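You operate a simulated robot arm through the tools that you are given. There is no shell and no other tool. Be economical: measure what you need, move in short steps, check, and stop when the job is done.

You run a simulated robot arm. Do the job below in one go: nothing can be reset, and whatever is moved stays where it is left.

TASK
Take the blue rod and leave it on the load plate.

The check looks at the end state, three seconds after you hand in, the way a careful person would. Anything else that was tipped, shoved, dropped, spilled or broken makes it a failure.

THE ROBOT
A 7-joint arm with a two-finger parallel gripper, fixed in place. Base frame: the origin is at the foot of the arm, x ahead of it, y to its left, z up; the work surface is at about z = 0. Readings come in m, degrees, newtons and seconds.
With the tool pointing down near the work surface it reaches from about 0.22 to 0.58 m from the base axis. Its first joint turns from -66.0 to 66.0 degrees. Payload 2.5 kg.
The tool frame sits at the grasp point between the pads (the TCP): z along the fingers, y along the line on which they close. The tips reach 0.023 m beyond it. Largest opening 0.094 m; finger width 0.038, thickness 0.01; the body of the gripper, 0.054 by 0.096 m, starts 0.039 m behind the TCP.
Orientation is that of the tool frame in the base frame, as a unit quaternion [x, y, z, w]. With the fingers straight down and closing along the base's y, the tool's x points along the base's -x, its y along +y and its z along -z.

THE INTERFACE
- The arm moves only by the tool drive_tool. Its argument "moves" is a list of rows, each a list of 6 numbers: the shift along the tool's x, y, z in m, then the turn, a rotation vector about the tool's x, y, z in degrees. In form: [[x, y, z, wx, wy, wz], ...]. A call has 1 to 8 rows; each row is the pose to reach, as a shift and turn from the pose commanded when the call began, along the tool's axes at that moment. "gripper" is the finger opening in m, from 0 to 0.094, set as the call begins (left out, the last holds). Rows are played at 5 a second. More than 0.05 m and 8.6 degrees between two rows, or a gripper value outside its range, and nothing of the call is played. A pose out of reach is approached as far as the arm can. The call stops where the force on the tool passes 40 N (or 10 N more than at its start, if that is more) or the arm is blocked; 0.2 s more then pass. Each finger travels about 0.108 m/s and halts on what it meets, pressing with about 27 N; the grip force reading is that of the motor and also rises with nothing between the fingers. The clock runs only during rows and for 0.2 s after the last one: add rows that repeat a pose to give the fingers time. The reply holds the time, the measured pose of the TCP, the force on the tool along the base axes, the opening and the grip force, in the units named above and with some noise.
- Cameras (640 x 400 px; columns grow to the right, rows downward): "scene" is fixed at [0.1045, -0.399, 0.5392]; the picture's right is [0.91, -0.41, 0.00], its down [-0.24, -0.54, -0.80] and it looks along [0.33, 0.73, -0.60] (base axes); focal length 347 px, centre (320, 200). "wrist" rides on the gripper at [0.087, 0.016, -0.074] in the tool frame; the picture's right is [-0.18, 0.98, 0.00], its down [-0.58, -0.11, -0.81] and it looks along [-0.79, -0.15, 0.59] (tool axes); focal length 243 px, centre (320, 200). There is no depth. A picture from a camera that has moved, and an enlarged one, comes with that camera's place and axes in the base frame and with its lens.
- camera(camera): a new picture of that camera. The clock stands still meanwhile.
- close_up(camera, box): a new picture of the part [left, top, right, bottom] of that camera's present view, enlarged. The clock stands still meanwhile.
- job_done(): hands the job in; it is judged then, once.

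Go step by step. Nothing tells you positions but the pictures and the camera data: compare them with the known pose of the tool, close in by small moves and look again before you grip or let go. The budget is 90 turns and 46 pictures, counting those below and the enlarged ones. Unless the task says otherwise, let go and move clear before handing in, and close with one line.

The tools are called after "Request:" as a command line: name --pt "numbers of a row" for each row, then --argument value for the rest, lists and objects as JSON in quotes. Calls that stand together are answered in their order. drive_tool: Moves the arm, as the interface text tells. Its arguments: {"type":"object","properties":{"moves":{"type":"array","items":{"type":"array","items":{"type":"number"}}},"gripper":{"type":"number"}},"required":["moves"]} The other tools are called the same way: camera (camera) takes a picture; close_up (camera, box) takes an enlarged picture of a part of a camera's view; job_done () hands the job in.

At the start:

```text
time: 0.0
tool_pos: [0.3965, 0.061, 0.2987]
tool_rot: [0.0, 1.0, 0.001, 0.001]
contact_force: [0.3, 1.4, -0.5]
opening: 0.0944
gripper_force: 0.0
```

scene: 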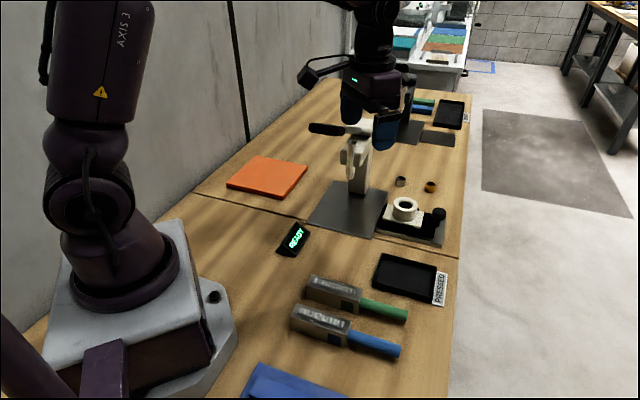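
wrist: 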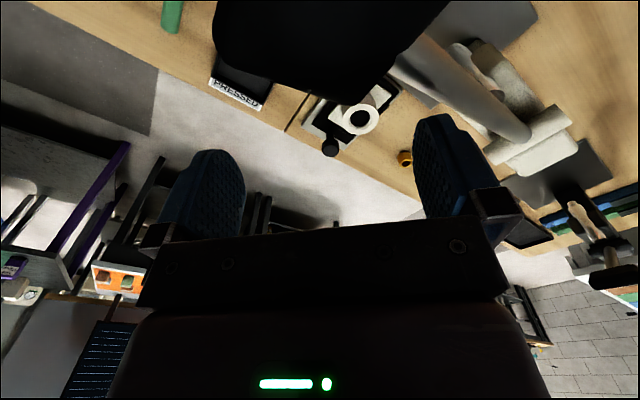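

I see an arbor press, a "PRESSED" tray and, in the foreground, blue and green rods with grey blocks. I'll look closer to tell the rods and the load plate apart.

Request:
close_up --camera "scene" --box '[220, 240, 470, 400]'

Request:
close_up --camera "scene" --box '[220, 80, 480, 250]'

```text
2.50 times, centred on (345, 320) of scene
camera zoom: at [0.1045, -0.399, 0.5392], right [0.91, -0.41, 0.0], down [-0.24, -0.54, -0.8], along [0.33, 0.73, -0.6], focal length 868 px, centre (258, -100)
```

zoom: 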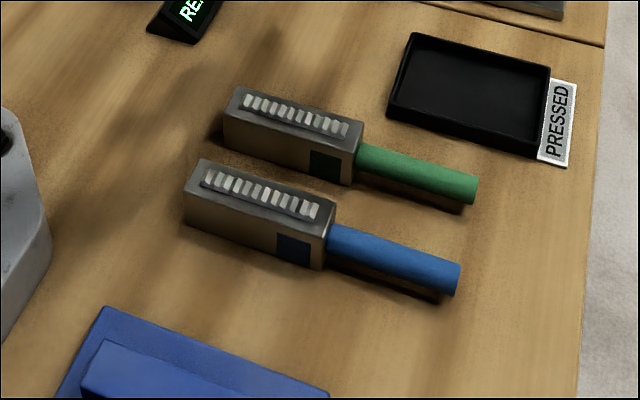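

```text
2.35 times, centred on (350, 165) of scene
camera zoom: at [0.1045, -0.399, 0.5392], right [0.91, -0.41, 0.0], down [-0.24, -0.54, -0.8], along [0.33, 0.73, -0.6], focal length 817 px, centre (249, 282)
```

zoom: 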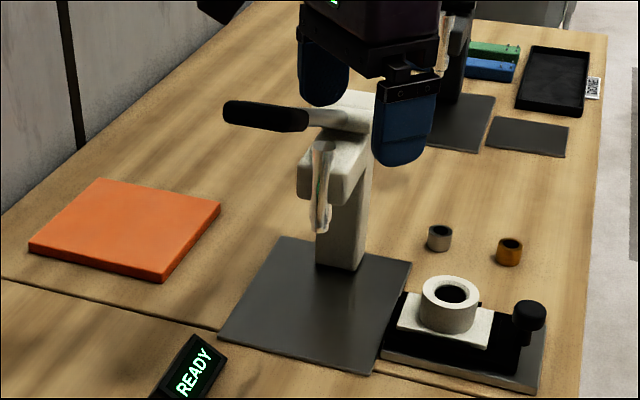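

The blue rod sticks out of a grey block and lies roughly from (0.29,-0.12) to (0.34,-0.18). I'll move the arm away from the press and look at the front area with the wrist camera.

Request:
drive_tool --pt "0.03 -0.04 0 0 0 0" --pt "0.06 -0.08 0 0 0 0" --pt "0.09 -0.12 0 0 0 0" --pt "0.12 -0.15 0 0 0 0" --pt "0.15 -0.18 0 0 0 0" --pt "0.15 -0.18 0 0 0 0"

Request:
camera --camera "wrist"

Request:
close_up --camera "scene" --box '[260, 250, 420, 370]'

Request:
camera --camera "scene"

```text
time: 0.4
tool_pos: [0.3811, 0.0394, 0.299]
tool_rot: [0.005, 1.0, 0.01, 0.015]
contact_force: [5.5, 3.4, -2.4]
opening: 0.0938
gripper_force: 0.1
stopped in row 1: the force on the tool passed its limit (the readings are from after the stop); the commanded pose is now the measured one
```

```text
41 pictures are left
camera wrist: at [0.2941, 0.0565, 0.3702], right [0.19, 0.98, 0.02], down [0.56, -0.13, 0.82], along [0.81, -0.14, -0.57], focal length 243 px, centre (320, 200)
```

wrist: 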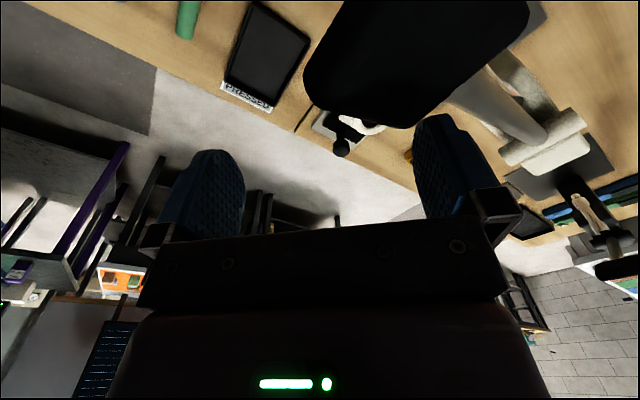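

```text
3.33 times, centred on (340, 310) of scene
camera zoom: at [0.1046, -0.399, 0.5392], right [0.91, -0.41, 0.0], down [-0.24, -0.54, -0.8], along [0.33, 0.73, -0.6], focal length 1157 px, centre (253, -167)
```

zoom: 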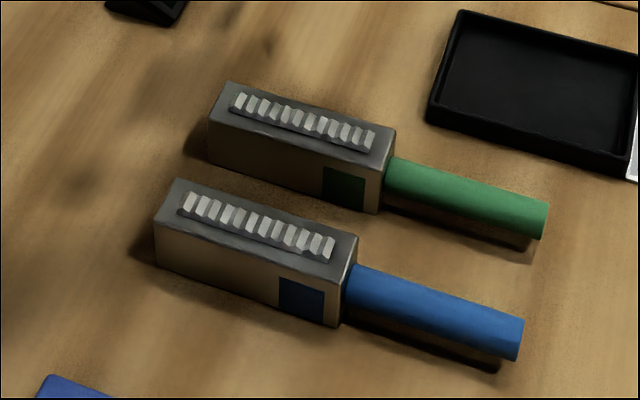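

```text
39 pictures are left
```

scene: 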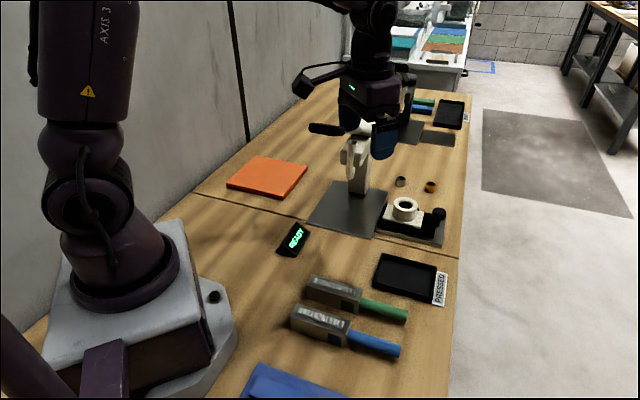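

The arm touched something: the black press handle sits at about (0.33, 0.08, 0.30), right behind the fingers. I'll look closely before backing off.

Request:
close_up --camera "scene" --box '[290, 60, 450, 160]'

Request:
close_up --camera "wrist" --box '[280, 0, 640, 225]'

```text
4.00 times, centred on (370, 110) of scene
camera zoom: at [0.1046, -0.399, 0.5392], right [0.91, -0.41, 0.0], down [-0.24, -0.54, -0.8], along [0.33, 0.73, -0.6], focal length 1388 px, centre (120, 560)
```

zoom: 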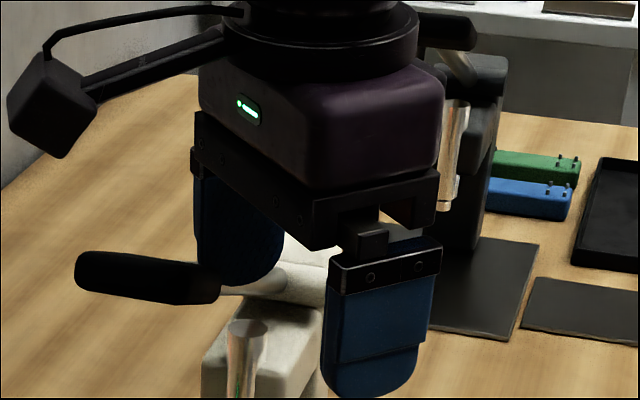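

```text
1.78 times, centred on (460, 112) of wrist
camera zoom: at [0.2941, 0.0565, 0.3702], right [0.19, 0.98, 0.02], down [0.56, -0.13, 0.82], along [0.81, -0.14, -0.57], focal length 431 px, centre (71, 356)
```

zoom: 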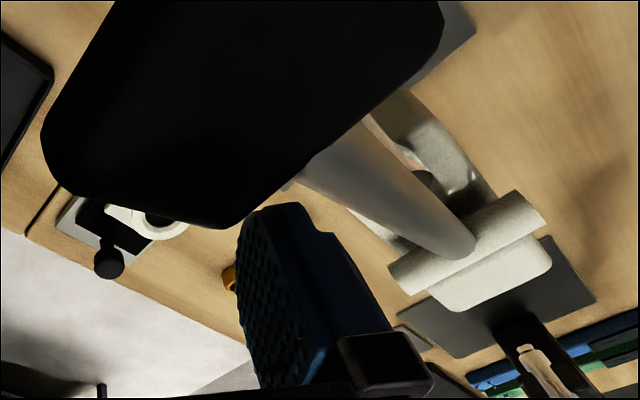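

The handle lies just behind the +y finger. I'll go back to the starting pose, which was free, and then go straight up.

Request:
drive_tool --pt "-0.008 0.01 0 0 0 0" --pt "-0.015 0.021 0 0 0 0" --pt "-0.015 0.021 -0.03 0 0 0" --pt "-0.015 0.021 -0.06 0 0 0" --pt "-0.015 0.021 -0.09 0 0 0" --pt "-0.015 0.021 -0.12 0 0 0" --pt "-0.015 0.021 -0.12 0 0 0"

Request:
close_up --camera "scene" --box '[230, 30, 490, 250]'

```text
time: 2.0
tool_pos: [0.3939, 0.056, 0.4179]
tool_rot: [0.005, 1.0, 0.01, 0.014]
contact_force: [0.5, 0.9, 0.0]
opening: 0.0938
gripper_force: 0.1
```

```text
1.82 times, centred on (360, 140) of scene
camera zoom: at [0.1045, -0.399, 0.5392], right [0.91, -0.41, 0.0], down [-0.24, -0.54, -0.8], along [0.33, 0.73, -0.6], focal length 631 px, centre (247, 309)
```

zoom: 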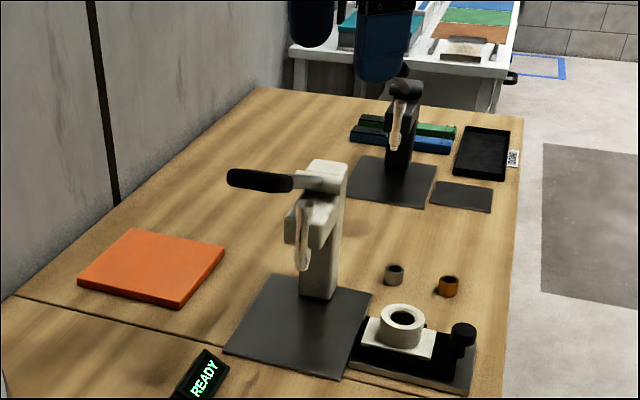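

Clear of the press, and nothing looks displaced. I'll now go over the front area at height and look.

Request:
drive_tool --pt "0.03 -0.035 0 0 0 0" --pt "0.06 -0.07 0 0 0 0" --pt "0.09 -0.105 0 0 0 0" --pt "0.12 -0.14 0 0 0 0" --pt "0.145 -0.176 0 0 0 0" --pt "0.145 -0.176 0 0 0 0"

Request:
camera --camera "wrist"

Request:
camera --camera "scene"

```text
time: 3.4
tool_pos: [0.2482, -0.1171, 0.412]
tool_rot: [0.005, 1.0, 0.009, 0.014]
contact_force: [-0.3, 0.5, -1.2]
opening: 0.0939
gripper_force: 0.1
```

```text
35 pictures are left
camera wrist: at [0.1596, -0.0995, 0.4844], right [0.19, 0.98, 0.02], down [0.56, -0.13, 0.82], along [0.81, -0.14, -0.57], focal length 243 px, centre (320, 200)
```

wrist: 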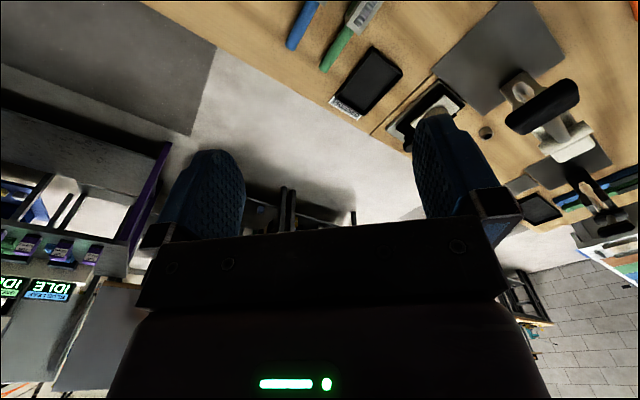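

```text
34 pictures are left
```

scene: 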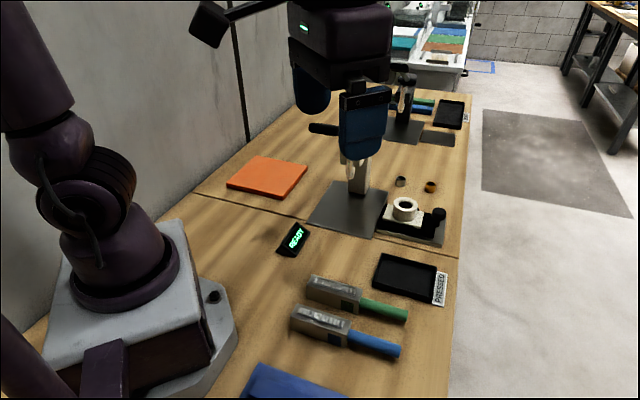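

I still can't see the blue object near the base. I'll yaw the camera toward -y and tilt it down to see that corner.

Request:
drive_tool --pt "0 0 0 0 0 8" --pt "0 0 0 0 0 16" --pt "0 0 0 0 0 24" --pt "0 0 0 0 0 32" --pt "0 0 0 0 0 40" --pt "0 0 0 0 0 48" --pt "0 0 0 0 0 56" --pt "0 0 0 0 0 64"

Request:
drive_tool --pt "0 0 0 0 8 0" --pt "0 0 0 0 16 0" --pt "0 0 0 0 24 0" --pt "0 0 0 0 24 0"

Request:
camera --camera "wrist"

```text
time: 5.2
tool_pos: [0.2471, -0.1164, 0.4116]
tool_rot: [0.535, 0.845, 0.015, 0.007]
contact_force: [0.3, 0.1, 1.0]
opening: 0.094
gripper_force: 0.1
```

```text
time: 6.2
tool_pos: [0.2476, -0.1169, 0.4119]
tool_rot: [0.52, 0.828, 0.127, -0.17]
contact_force: [-1.2, -0.3, 0.7]
opening: 0.0936
gripper_force: 0.1
```

```text
33 pictures are left
camera wrist: at [0.2384, -0.067, 0.5153], right [0.96, 0.27, -0.04], down [0.26, -0.83, 0.49], along [0.1, -0.48, -0.87], focal length 243 px, centre (320, 200)
```

wrist: 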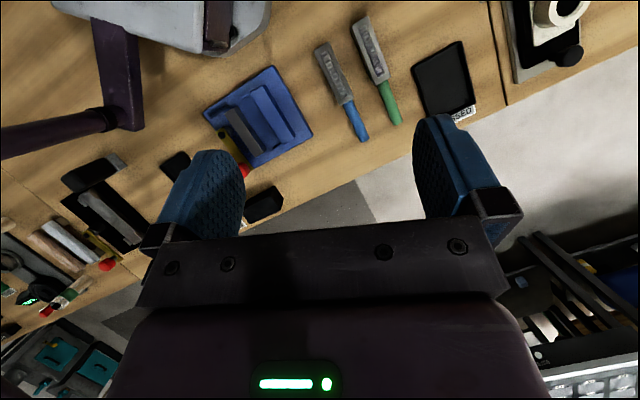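

Request:
close_up --camera "wrist" --box '[180, 0, 480, 190]'

Request:
close_up --camera "wrist" --box '[0, 130, 300, 320]'

```text
2.11 times, centred on (330, 95) of wrist
camera zoom: at [0.2384, -0.067, 0.5153], right [0.96, 0.27, -0.04], down [0.26, -0.83, 0.49], along [0.1, -0.48, -0.87], focal length 511 px, centre (299, 421)
```

zoom: 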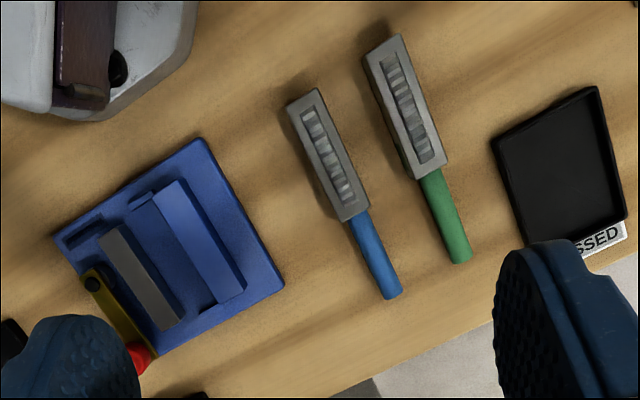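

```text
2.11 times, centred on (150, 225) of wrist
camera zoom: at [0.2384, -0.067, 0.5153], right [0.96, 0.27, -0.04], down [0.26, -0.83, 0.49], along [0.1, -0.48, -0.87], focal length 511 px, centre (678, 147)
```

zoom: 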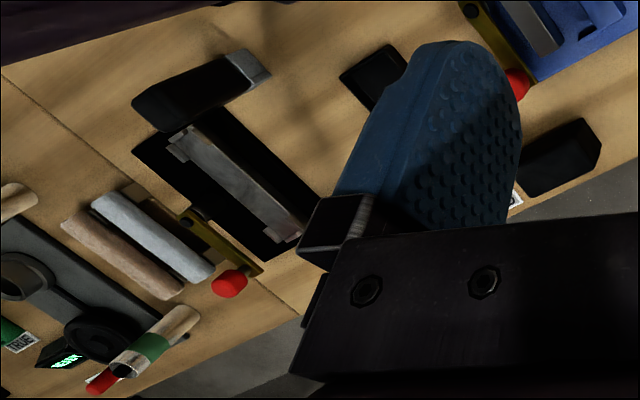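

The front corner has two rods in grey blocks and a blue clamp fixture. I need to identify the load plate, so I'll zoom on the candidates and on the rod block.

Request:
close_up --camera "scene" --box '[210, 140, 330, 265]'

Request:
close_up --camera "scene" --box '[370, 160, 470, 260]'

Request:
close_up --camera "wrist" --box '[300, 0, 420, 150]'

```text
3.20 times, centred on (270, 202) of scene
camera zoom: at [0.1045, -0.399, 0.5392], right [0.91, -0.41, 0.0], down [-0.24, -0.54, -0.8], along [0.33, 0.73, -0.6], focal length 1110 px, centre (480, 192)
```

zoom: 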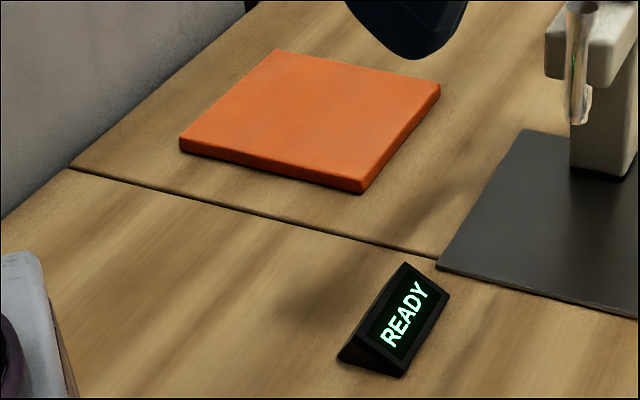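

```text
4.00 times, centred on (420, 210) of scene
camera zoom: at [0.1045, -0.399, 0.5392], right [0.91, -0.41, 0.0], down [-0.24, -0.54, -0.8], along [0.33, 0.73, -0.6], focal length 1388 px, centre (-80, 160)
```

zoom: 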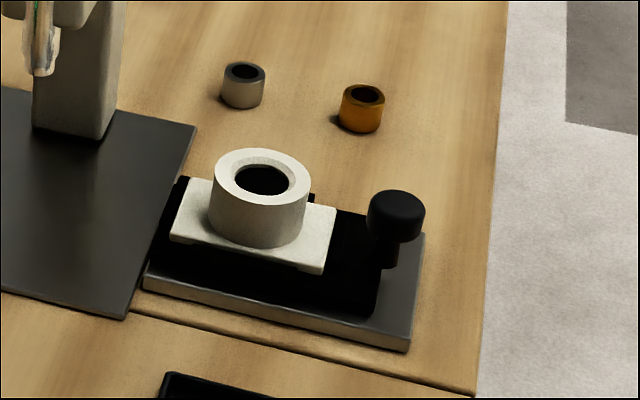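

```text
2.67 times, centred on (360, 75) of wrist
camera zoom: at [0.2384, -0.067, 0.5153], right [0.96, 0.27, -0.04], down [0.26, -0.83, 0.49], along [0.1, -0.48, -0.87], focal length 647 px, centre (213, 533)
```

zoom: 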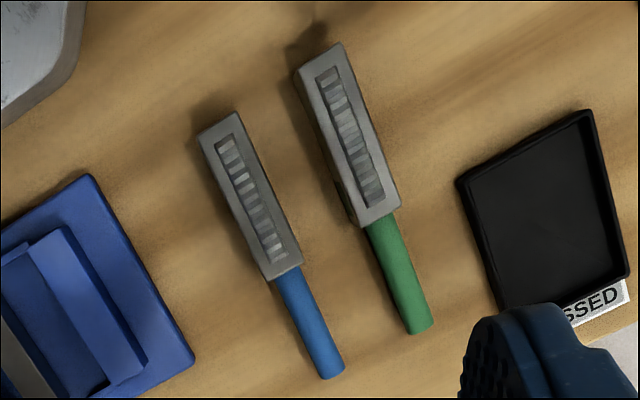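

The orange slab near (0.31, 0.41) is a plain raised plate, next to the READY display, and I take it as the load plate. The blue rod's axis points at -45° with x+y≈0.167, running from (0.29,-0.12) to (0.344,-0.178). Next I straighten the tool and align it across the rod.

Request:
drive_tool --gripper 0.05 --pt "0 0 0 1.5 -6 -4.75" --pt "0 0 0 3 -12 -9.5" --pt "0 0 0 4.5 -18 -14.25" --pt "0 0 0 6 -23.9 -19" --pt "0 0 0 6 -23.9 -19"

```text
time: 7.4
tool_pos: [0.2462, -0.1162, 0.4117]
tool_rot: [0.38, 0.925, -0.001, 0.001]
contact_force: [0.1, -0.5, 0.4]
opening: 0.0499
gripper_force: 0.0
```

The orientation is set. I'll move above the rod and down to z≈0.15, then look.

Request:
drive_tool --pt "-0.02 0.006 0.035 0 0 0" --pt "-0.04 0.012 0.07 0 0 0" --pt "-0.06 0.018 0.105 0 0 0" --pt "-0.0827 0.026 0.14 0 0 0" --pt "-0.0827 0.026 0.18 0 0 0" --pt "-0.0827 0.026 0.22 0 0 0" --pt "-0.0827 0.026 0.26 0 0 0" --pt "-0.0827 0.026 0.26 0 0 0"

Request:
camera --camera "wrist"

Request:
close_up --camera "scene" --box '[260, 220, 460, 370]'

```text
time: 9.2
tool_pos: [0.3242, -0.1564, 0.1507]
tool_rot: [0.381, 0.924, -0.001, 0.002]
contact_force: [-0.1, 0.5, -0.6]
opening: 0.05
gripper_force: 0.1
```

```text
27 pictures are left
camera wrist: at [0.2748, -0.0828, 0.2243], right [0.82, 0.57, 0.0], down [0.33, -0.48, 0.81], along [0.46, -0.67, -0.59], focal length 243 px, centre (320, 200)
```

wrist: 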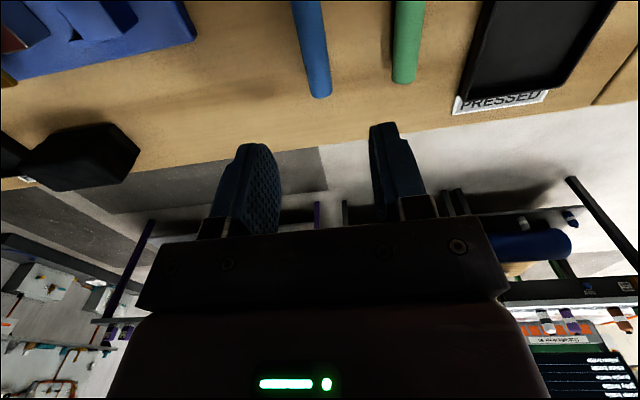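

```text
2.67 times, centred on (360, 295) of scene
camera zoom: at [0.1045, -0.399, 0.5392], right [0.91, -0.41, 0.0], down [-0.24, -0.54, -0.8], along [0.33, 0.73, -0.6], focal length 925 px, centre (213, -53)
```

zoom: 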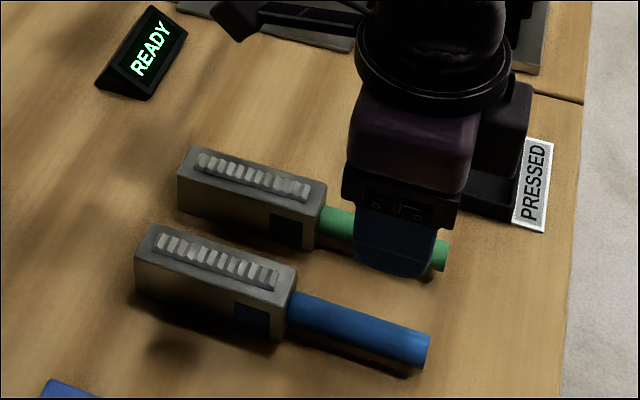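

The tool lines up with the rod. I'll go lower, staying above it, to refine the alignment.

Request:
drive_tool --pt "0 0 0.035 0 0 0" --pt "0 0 0.07 0 0 0" --pt "0 0 0.07 0 0 0"

Request:
camera --camera "wrist"

Request:
close_up --camera "scene" --box '[280, 250, 440, 370]'

```text
time: 10.0
tool_pos: [0.3256, -0.1571, 0.0809]
tool_rot: [0.381, 0.925, -0.001, 0.001]
contact_force: [0.3, -0.4, 1.0]
opening: 0.0498
gripper_force: 0.0
```

```text
25 pictures are left
camera wrist: at [0.2758, -0.084, 0.1544], right [0.82, 0.57, 0.0], down [0.33, -0.48, 0.81], along [0.46, -0.67, -0.59], focal length 243 px, centre (320, 200)
```

wrist: 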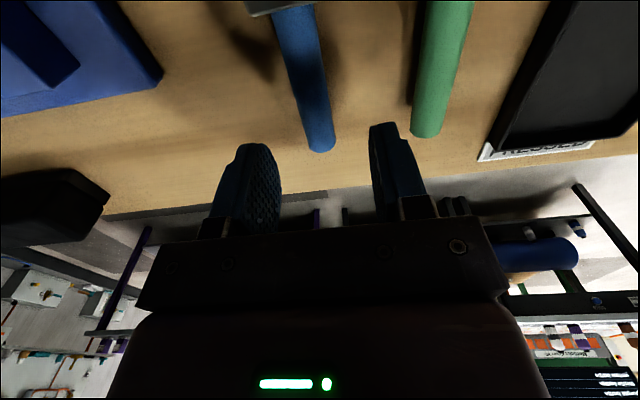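

```text
3.33 times, centred on (360, 310) of scene
camera zoom: at [0.1045, -0.399, 0.5392], right [0.91, -0.41, 0.0], down [-0.24, -0.54, -0.8], along [0.33, 0.73, -0.6], focal length 1157 px, centre (187, -167)
```

zoom: 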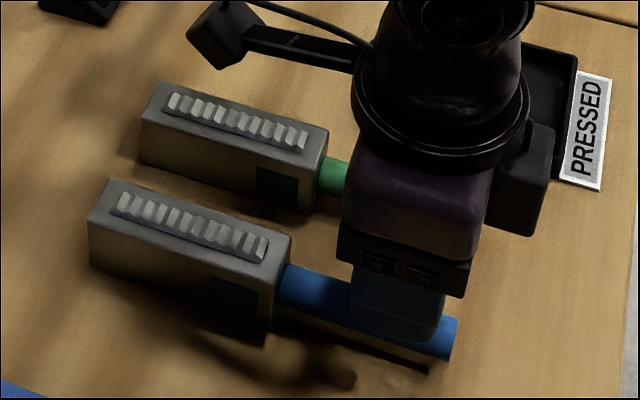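

The rod axis is at z≈0.017 and about 3 mm off centre, so I'll correct that and descend to z≈0.027.

Request:
drive_tool --pt "0 -0.003 0.02 0 0 0" --pt "0 -0.003 0.04 0 0 0" --pt "0 -0.003 0.054 0 0 0" --pt "0 -0.003 0.054 0 0 0"

Request:
camera --camera "wrist"

Request:
close_up --camera "scene" --box '[280, 250, 440, 370]'

```text
time: 11.0
tool_pos: [0.3227, -0.1589, 0.0273]
tool_rot: [0.382, 0.924, -0.001, 0.002]
contact_force: [-0.8, 0.1, 0.2]
opening: 0.05
gripper_force: 0.1
```

```text
23 pictures are left
camera wrist: at [0.2726, -0.0858, 0.1017], right [0.82, 0.57, 0.0], down [0.33, -0.48, 0.81], along [0.46, -0.67, -0.59], focal length 243 px, centre (320, 200)
```

wrist: 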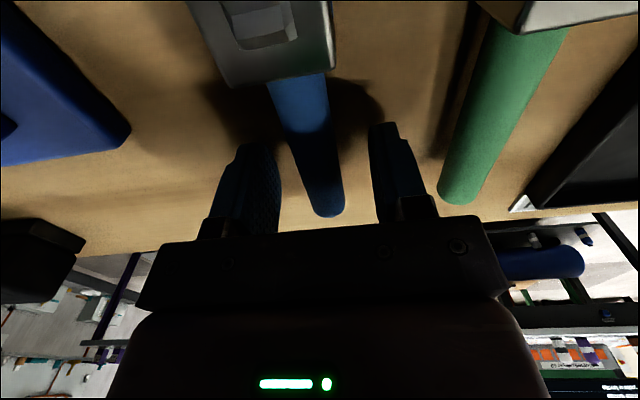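

```text
3.33 times, centred on (360, 310) of scene
camera zoom: at [0.1045, -0.399, 0.5392], right [0.91, -0.41, 0.0], down [-0.24, -0.54, -0.8], along [0.33, 0.73, -0.6], focal length 1157 px, centre (187, -167)
```

zoom: 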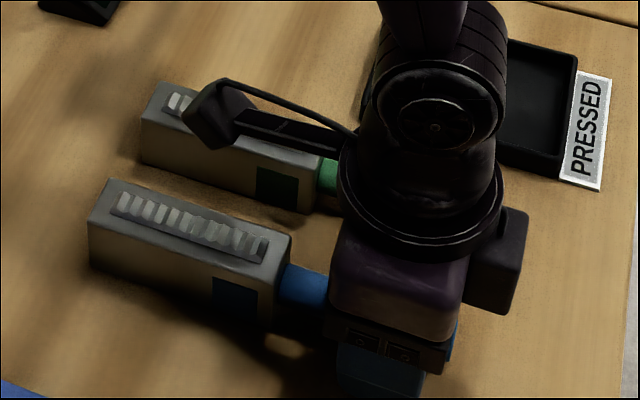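

The rod sits centred between the pads. I'll close.

Request:
drive_tool --gripper 0.0 --pt "0 0 0 0 0 0" --pt "0 0 0 0 0 0" --pt "0 0 0 0 0 0"

```text
time: 11.8
tool_pos: [0.3221, -0.1596, 0.028]
tool_rot: [0.381, 0.924, -0.001, 0.002]
contact_force: [-2.3, -1.6, -0.4]
opening: 0.018
gripper_force: 26.8
```

It's gripped at 18 mm. I'll pull gently along the rod axis, out of the block, and watch whether the block moves.

Request:
drive_tool --pt "-0.004 0 0 0 0 0" --pt "-0.008 0 0 0 0 0" --pt "-0.012 0 0 0 0 0" --pt "-0.012 0 0 0 0 0"

Request:
close_up --camera "scene" --box '[280, 250, 440, 370]'

```text
time: 12.8
tool_pos: [0.3315, -0.1679, 0.0283]
tool_rot: [0.381, 0.924, 0.0, 0.001]
contact_force: [0.2, 2.0, 1.9]
opening: 0.0173
gripper_force: 27.1
```

```text
3.33 times, centred on (360, 310) of scene
camera zoom: at [0.1045, -0.399, 0.5393], right [0.91, -0.41, 0.0], down [-0.24, -0.54, -0.8], along [0.33, 0.73, -0.6], focal length 1157 px, centre (187, -167)
```

zoom: 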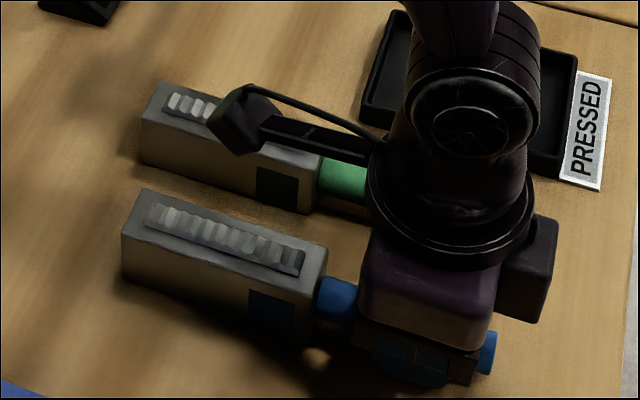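

The block moved together with the rod, so they are one piece: a heavy grey head with a blue handle. Lifting it by the handle would let it droop, so I'll release, rise and re-grip on the head near its centre of mass.

Request:
drive_tool --gripper 0.05 --pt "0 0 0 0 0 0" --pt "0 0 0 0 0 0" --pt "0 0 -0.04 0 0 0" --pt "0 0 -0.08 0 0 0" --pt "0.04 0 -0.11 0 0 0" --pt "0.08 0 -0.12 0 0 0" --pt "0.096 0 -0.12 0 0 0" --pt "0.096 0 -0.12 0 0 0"

Request:
close_up --camera "scene" --box '[280, 260, 440, 380]'

Request:
camera --camera "wrist"

```text
time: 14.6
tool_pos: [0.2619, -0.0993, 0.1468]
tool_rot: [0.381, 0.924, -0.002, 0.001]
contact_force: [-1.3, 0.1, -0.4]
opening: 0.0501
gripper_force: 0.1
```

```text
3.33 times, centred on (360, 320) of scene
camera zoom: at [0.1045, -0.399, 0.5392], right [0.91, -0.41, 0.0], down [-0.24, -0.54, -0.8], along [0.33, 0.73, -0.6], focal length 1157 px, centre (187, -200)
```

zoom: 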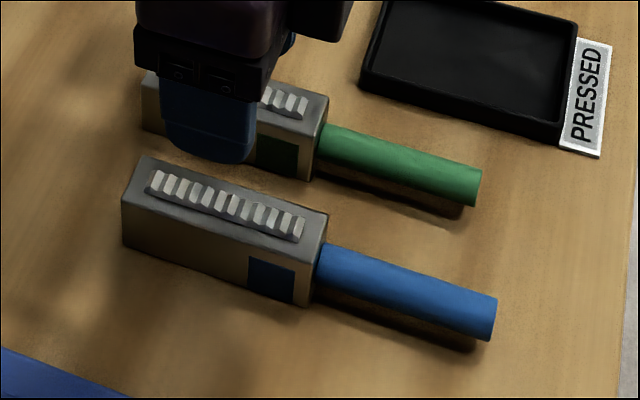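

```text
19 pictures are left
camera wrist: at [0.2125, -0.0263, 0.2209], right [0.82, 0.57, 0.0], down [0.33, -0.48, 0.81], along [0.46, -0.67, -0.59], focal length 243 px, centre (320, 200)
```

wrist: 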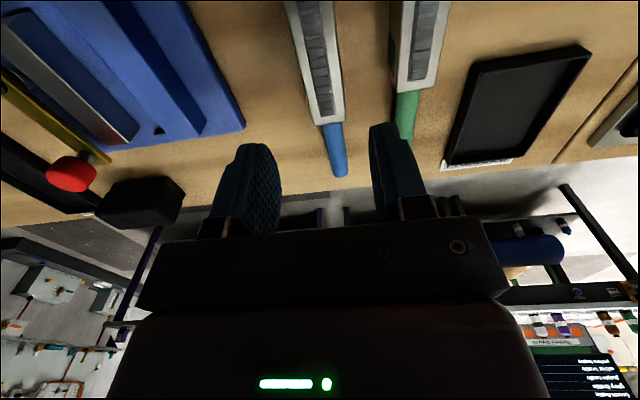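

The head's centre is about (0.2625,-0.096) with its top at z≈0.032. I'll align slightly toward the handle (0.27,-0.104), step down to grip height, and check.

Request:
drive_tool --pt "-0.01 0.002 0.02 0 0 0" --pt "-0.01 0.002 0.05 0 0 0" --pt "-0.01 0.002 0.07 0 0 0" --pt "-0.01 0.002 0.07 0 0 0"

Request:
camera --camera "wrist"

```text
time: 15.6
tool_pos: [0.2713, -0.1058, 0.0754]
tool_rot: [0.382, 0.924, -0.001, 0.003]
contact_force: [0.1, 0.2, 0.3]
opening: 0.0501
gripper_force: 0.1
```

```text
18 pictures are left
camera wrist: at [0.2214, -0.0319, 0.1511], right [0.82, 0.57, 0.0], down [0.33, -0.48, 0.81], along [0.46, -0.67, -0.59], focal length 243 px, centre (320, 200)
```

wrist: 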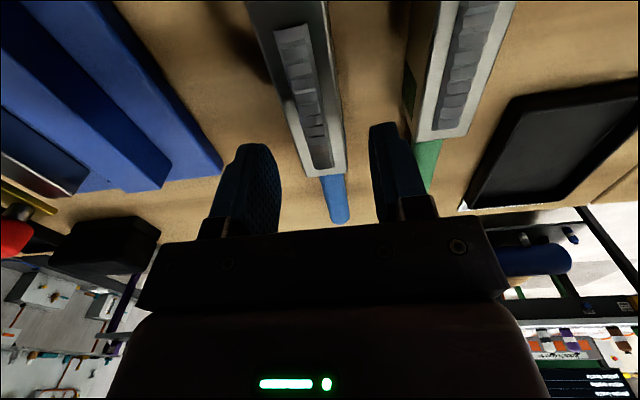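

Aligned within 2 mm. I'll descend and grip the head.

Request:
drive_tool --pt "0 -0.001 0.016 0 0 0" --pt "0 -0.001 0.032 0 0 0" --pt "0 -0.001 0.048 0 0 0" --pt "0 -0.001 0.048 0 0 0"

Request:
drive_tool --gripper 0.0 --pt "0 0 0 0 0 0" --pt "0 0 0 0 0 0" --pt "0 0 0 0 0 0"

Request:
drive_tool --pt "0 0 -0.01 0 0 0" --pt "0 0 -0.02 0 0 0" --pt "0 0 -0.03 0 0 0" --pt "0 0 -0.03 0 0 0"

Request:
close_up --camera "scene" --box '[240, 230, 440, 380]'

```text
time: 16.6
tool_pos: [0.2714, -0.1059, 0.0291]
tool_rot: [0.381, 0.924, -0.001, 0.002]
contact_force: [0.0, 0.5, -0.3]
opening: 0.0501
gripper_force: 0.1
```

```text
time: 17.4
tool_pos: [0.2702, -0.1072, 0.0301]
tool_rot: [0.381, 0.925, -0.001, 0.001]
contact_force: [0.0, 0.3, -0.2]
opening: 0.0298
gripper_force: 26.7
```

```text
time: 18.4
tool_pos: [0.2707, -0.1065, 0.0588]
tool_rot: [0.381, 0.925, -0.002, 0.001]
contact_force: [0.2, 0.0, -2.6]
opening: 0.0297
gripper_force: 27.1
```

```text
2.67 times, centred on (340, 305) of scene
camera zoom: at [0.1045, -0.399, 0.5392], right [0.91, -0.41, 0.0], down [-0.24, -0.54, -0.8], along [0.33, 0.73, -0.6], focal length 925 px, centre (267, -80)
```

zoom: 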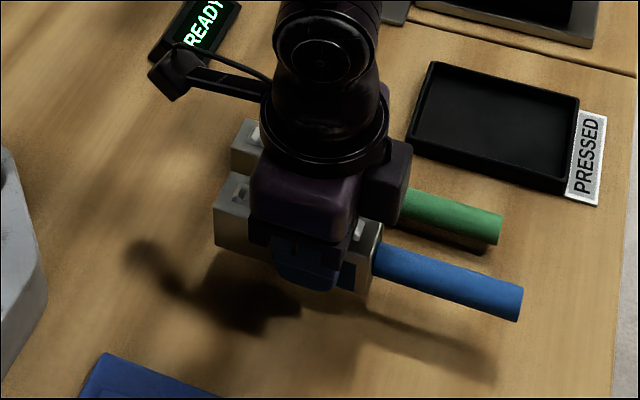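

The piece lifts level and weighs about 2.6 N. I'll raise it well above the press before swinging over to the orange plate.

Request:
drive_tool --pt "0 0 -0.047 0 0 0" --pt "0 0 -0.094 0 0 0" --pt "0 0 -0.141 0 0 0" --pt "0 0 -0.188 0 0 0" --pt "0 0 -0.235 0 0 0" --pt "0 0 -0.282 0 0 0" --pt "0 0 -0.329 0 0 0" --pt "0 0 -0.37 0 0 0"

```text
time: 20.2
tool_pos: [0.2699, -0.1064, 0.4294]
tool_rot: [0.381, 0.924, -0.001, 0.0]
contact_force: [0.6, 1.0, -3.3]
opening: 0.03
gripper_force: 27.2
```

Now I swing to the left above everything, turning the rod so it will lie along the plate's diagonal (pointing +x).

Request:
drive_tool --pt "0.0296 0.031 0 0 0 -3.75" --pt "0.0592 0.062 0 0 0 -7.5" --pt "0.0888 0.093 0 0 0 -11.25" --pt "0.1184 0.124 0 0 0 -15" --pt "0.148 0.155 0 0 0 -18.75" --pt "0.1776 0.186 0 0 0 -22.5" --pt "0.2072 0.217 0 0 0 -26.25" --pt "0.2368 0.248 0 0 0 -30"

```text
time: 22.0
tool_pos: [0.2776, 0.2373, 0.4286]
tool_rot: [0.129, 0.992, -0.001, 0.001]
contact_force: [-0.6, 0.5, -3.0]
opening: 0.0298
gripper_force: 27.5
```

Request:
drive_tool --pt "0.01 0.0415 0 0 0 -3.75" --pt "0.02 0.083 0 0 0 -7.5" --pt "0.03 0.1245 0 0 0 -11.25" --pt "0.04 0.166 0 0 0 -15" --pt "0.04 0.166 0 0 0 -15"

Request:
camera --camera "scene"

Request:
camera --camera "wrist"

```text
time: 23.2
tool_pos: [0.2786, 0.4053, 0.4284]
tool_rot: [-0.001, 1.0, -0.002, 0.001]
contact_force: [-0.1, -1.3, -3.5]
opening: 0.0295
gripper_force: 27.0
```

```text
16 pictures are left
```

scene: 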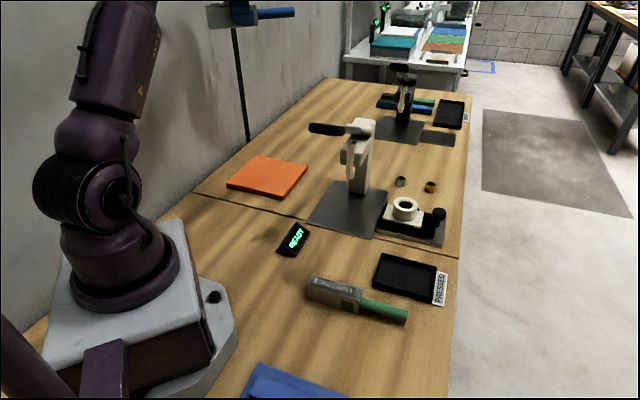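

```text
15 pictures are left
camera wrist: at [0.1933, 0.4231, 0.5021], right [0.18, 0.98, 0.0], down [0.58, -0.1, 0.81], along [0.79, -0.15, -0.59], focal length 243 px, centre (320, 200)
```

wrist: 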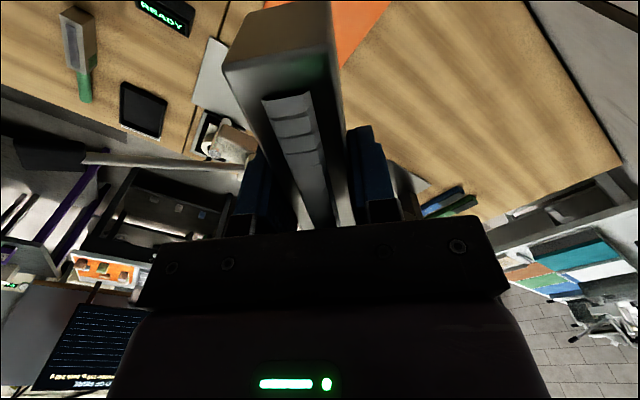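

The rod hangs level over the plate area, and everything else looks undisturbed. I'll lower it to z≈0.10 and check its position against the plate.

Request:
drive_tool --pt "-0.001 0.001 0.047 0 0 0" --pt "-0.003 0.003 0.094 0 0 0" --pt "-0.003 0.003 0.141 0 0 0" --pt "-0.003 0.003 0.188 0 0 0" --pt "-0.003 0.003 0.235 0 0 0" --pt "-0.003 0.003 0.282 0 0 0" --pt "-0.003 0.003 0.328 0 0 0" --pt "-0.003 0.003 0.328 0 0 0"

Request:
close_up --camera "scene" --box '[200, 100, 360, 220]'

Request:
camera --camera "wrist"

```text
time: 25.0
tool_pos: [0.2835, 0.4095, 0.0984]
tool_rot: [-0.001, 1.0, 0.0, 0.001]
contact_force: [0.4, -0.1, -3.1]
opening: 0.0295
gripper_force: 27.5
```

```text
3.33 times, centred on (280, 160) of scene
camera zoom: at [0.1045, -0.399, 0.5393], right [0.91, -0.41, 0.0], down [-0.24, -0.54, -0.8], along [0.33, 0.73, -0.6], focal length 1157 px, centre (453, 333)
```

zoom: 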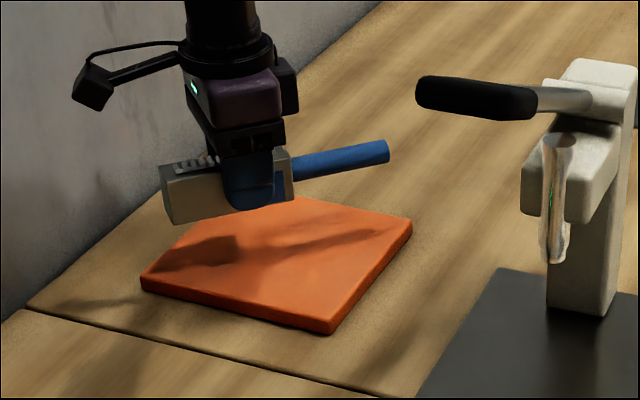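

```text
13 pictures are left
camera wrist: at [0.1974, 0.4281, 0.1727], right [0.18, 0.98, 0.0], down [0.58, -0.11, 0.81], along [0.79, -0.15, -0.59], focal length 243 px, centre (320, 200)
```

wrist: 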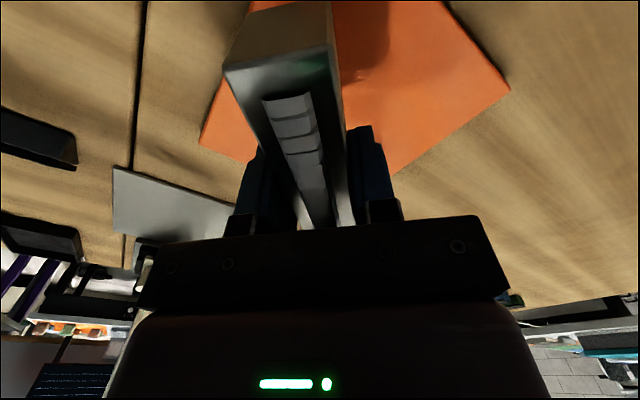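

The piece is centred over the plate along its diagonal. I'll lower it in small steps, watching for contact.

Request:
drive_tool --pt "0 0.001 0.02 0 0 0" --pt "0 0.001 0.04 0 0 0" --pt "0 0.001 0.046 0 0 0" --pt "0 0.001 0.046 0 0 0"

Request:
close_up --camera "scene" --box '[200, 120, 340, 225]'

```text
time: 26.0
tool_pos: [0.2839, 0.4112, 0.0535]
tool_rot: [-0.001, 1.0, -0.002, 0.001]
contact_force: [0.3, -0.5, -2.9]
opening: 0.03
gripper_force: 26.6
```

```text
3.81 times, centred on (270, 172) of scene
camera zoom: at [0.1045, -0.399, 0.5393], right [0.91, -0.41, 0.0], down [-0.24, -0.54, -0.8], along [0.33, 0.73, -0.6], focal length 1322 px, centre (510, 305)
```

zoom: 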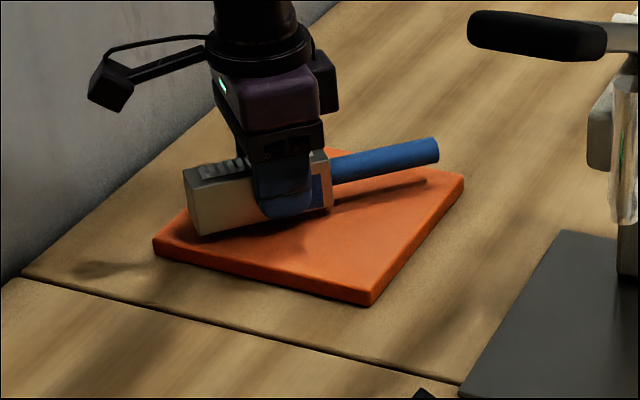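

Request:
drive_tool --pt "-0.005 -0.001 0.003 0 0 0" --pt "-0.005 -0.001 0.006 0 0 0" --pt "-0.005 -0.001 0.006 0 0 0"

Request:
drive_tool --pt "0 0 0.002 0 0 0" --pt "0 0 0.002 0 0 0"

Request:
drive_tool --pt "0 0 0.002 0 0 0" --pt "0 0 0.002 0 0 0"

```text
time: 26.8
tool_pos: [0.2892, 0.4101, 0.0477]
tool_rot: [-0.002, 1.0, -0.001, 0.0]
contact_force: [0.1, 0.2, -2.4]
opening: 0.0298
gripper_force: 26.9
```

```text
time: 27.4
tool_pos: [0.2893, 0.4107, 0.0457]
tool_rot: [-0.002, 1.0, -0.002, 0.0]
contact_force: [-0.5, 0.4, -2.7]
opening: 0.0296
gripper_force: 27.7
```

```text
time: 28.0
tool_pos: [0.2901, 0.4114, 0.0445]
tool_rot: [-0.002, 1.0, 0.0, 0.002]
contact_force: [-2.5, -4.0, 10.8]
opening: 0.0298
gripper_force: 27.0
```

Contact: the force turned to about +11 N, so the piece rests on the plate. I'll back off a hair, open, and look.

Request:
drive_tool --pt "0 0 -0.001 0 0 0" --pt "0 0 -0.001 0 0 0"

Request:
drive_tool --gripper 0.06 --pt "0 0 0 0 0 0" --pt "0 0 0 0 0 0" --pt "0 0 0 0 0 0"

Request:
drive_tool --pt "0 0 -0.02 0 0 0" --pt "0 0 -0.05 0 0 0" --pt "0 0 -0.09 0 0 0" --pt "0 0 -0.13 0 0 0" --pt "0 0 -0.17 0 0 0" --pt "0 0 -0.21 0 0 0" --pt "0 0 -0.21 0 0 0"

Request:
close_up --camera "scene" --box '[200, 120, 340, 225]'

Request:
camera --camera "scene"

```text
time: 28.6
tool_pos: [0.2901, 0.4101, 0.0451]
tool_rot: [-0.001, 1.0, -0.001, 0.002]
contact_force: [0.8, 1.7, 2.7]
opening: 0.0296
gripper_force: 26.7
```

```text
time: 29.4
tool_pos: [0.2888, 0.4099, 0.045]
tool_rot: [-0.001, 1.0, -0.002, 0.0]
contact_force: [0.7, 0.0, -0.1]
opening: 0.0601
gripper_force: 0.2
```

```text
time: 31.0
tool_pos: [0.2895, 0.4084, 0.2527]
tool_rot: [-0.002, 1.0, -0.002, 0.001]
contact_force: [0.0, 0.3, 0.5]
opening: 0.0601
gripper_force: 0.0
```

```text
3.81 times, centred on (270, 172) of scene
camera zoom: at [0.1045, -0.399, 0.5392], right [0.91, -0.41, 0.0], down [-0.24, -0.54, -0.8], along [0.33, 0.73, -0.6], focal length 1322 px, centre (510, 305)
```

zoom: 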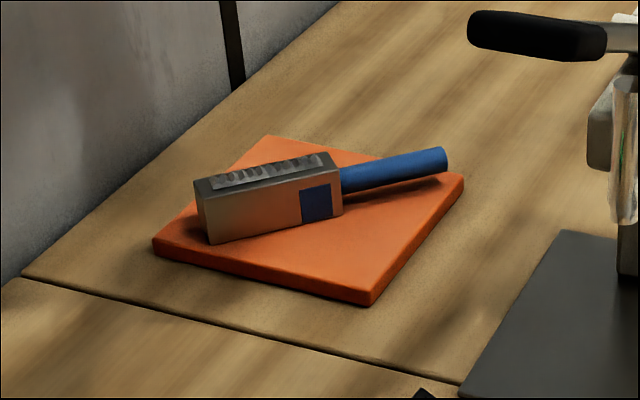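

```text
10 pictures are left
```

scene: 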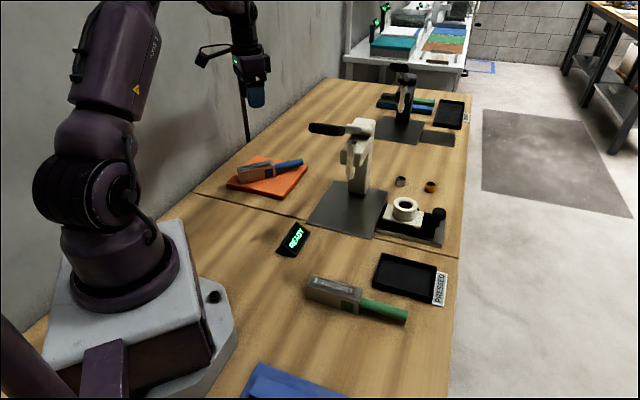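

The rod rests flat and fully on the orange plate. The gripper is clear, and everything else is where it was, so I'm handing in.

Request:
job_done

```text
The job is handed in.
```

The blue rod, together with its attached grey head, is lying on the orange plate, which I took to be the load plate because nothing was labelled as such; early on the arm brushed the press handle, but the pictures show nothing else moved.
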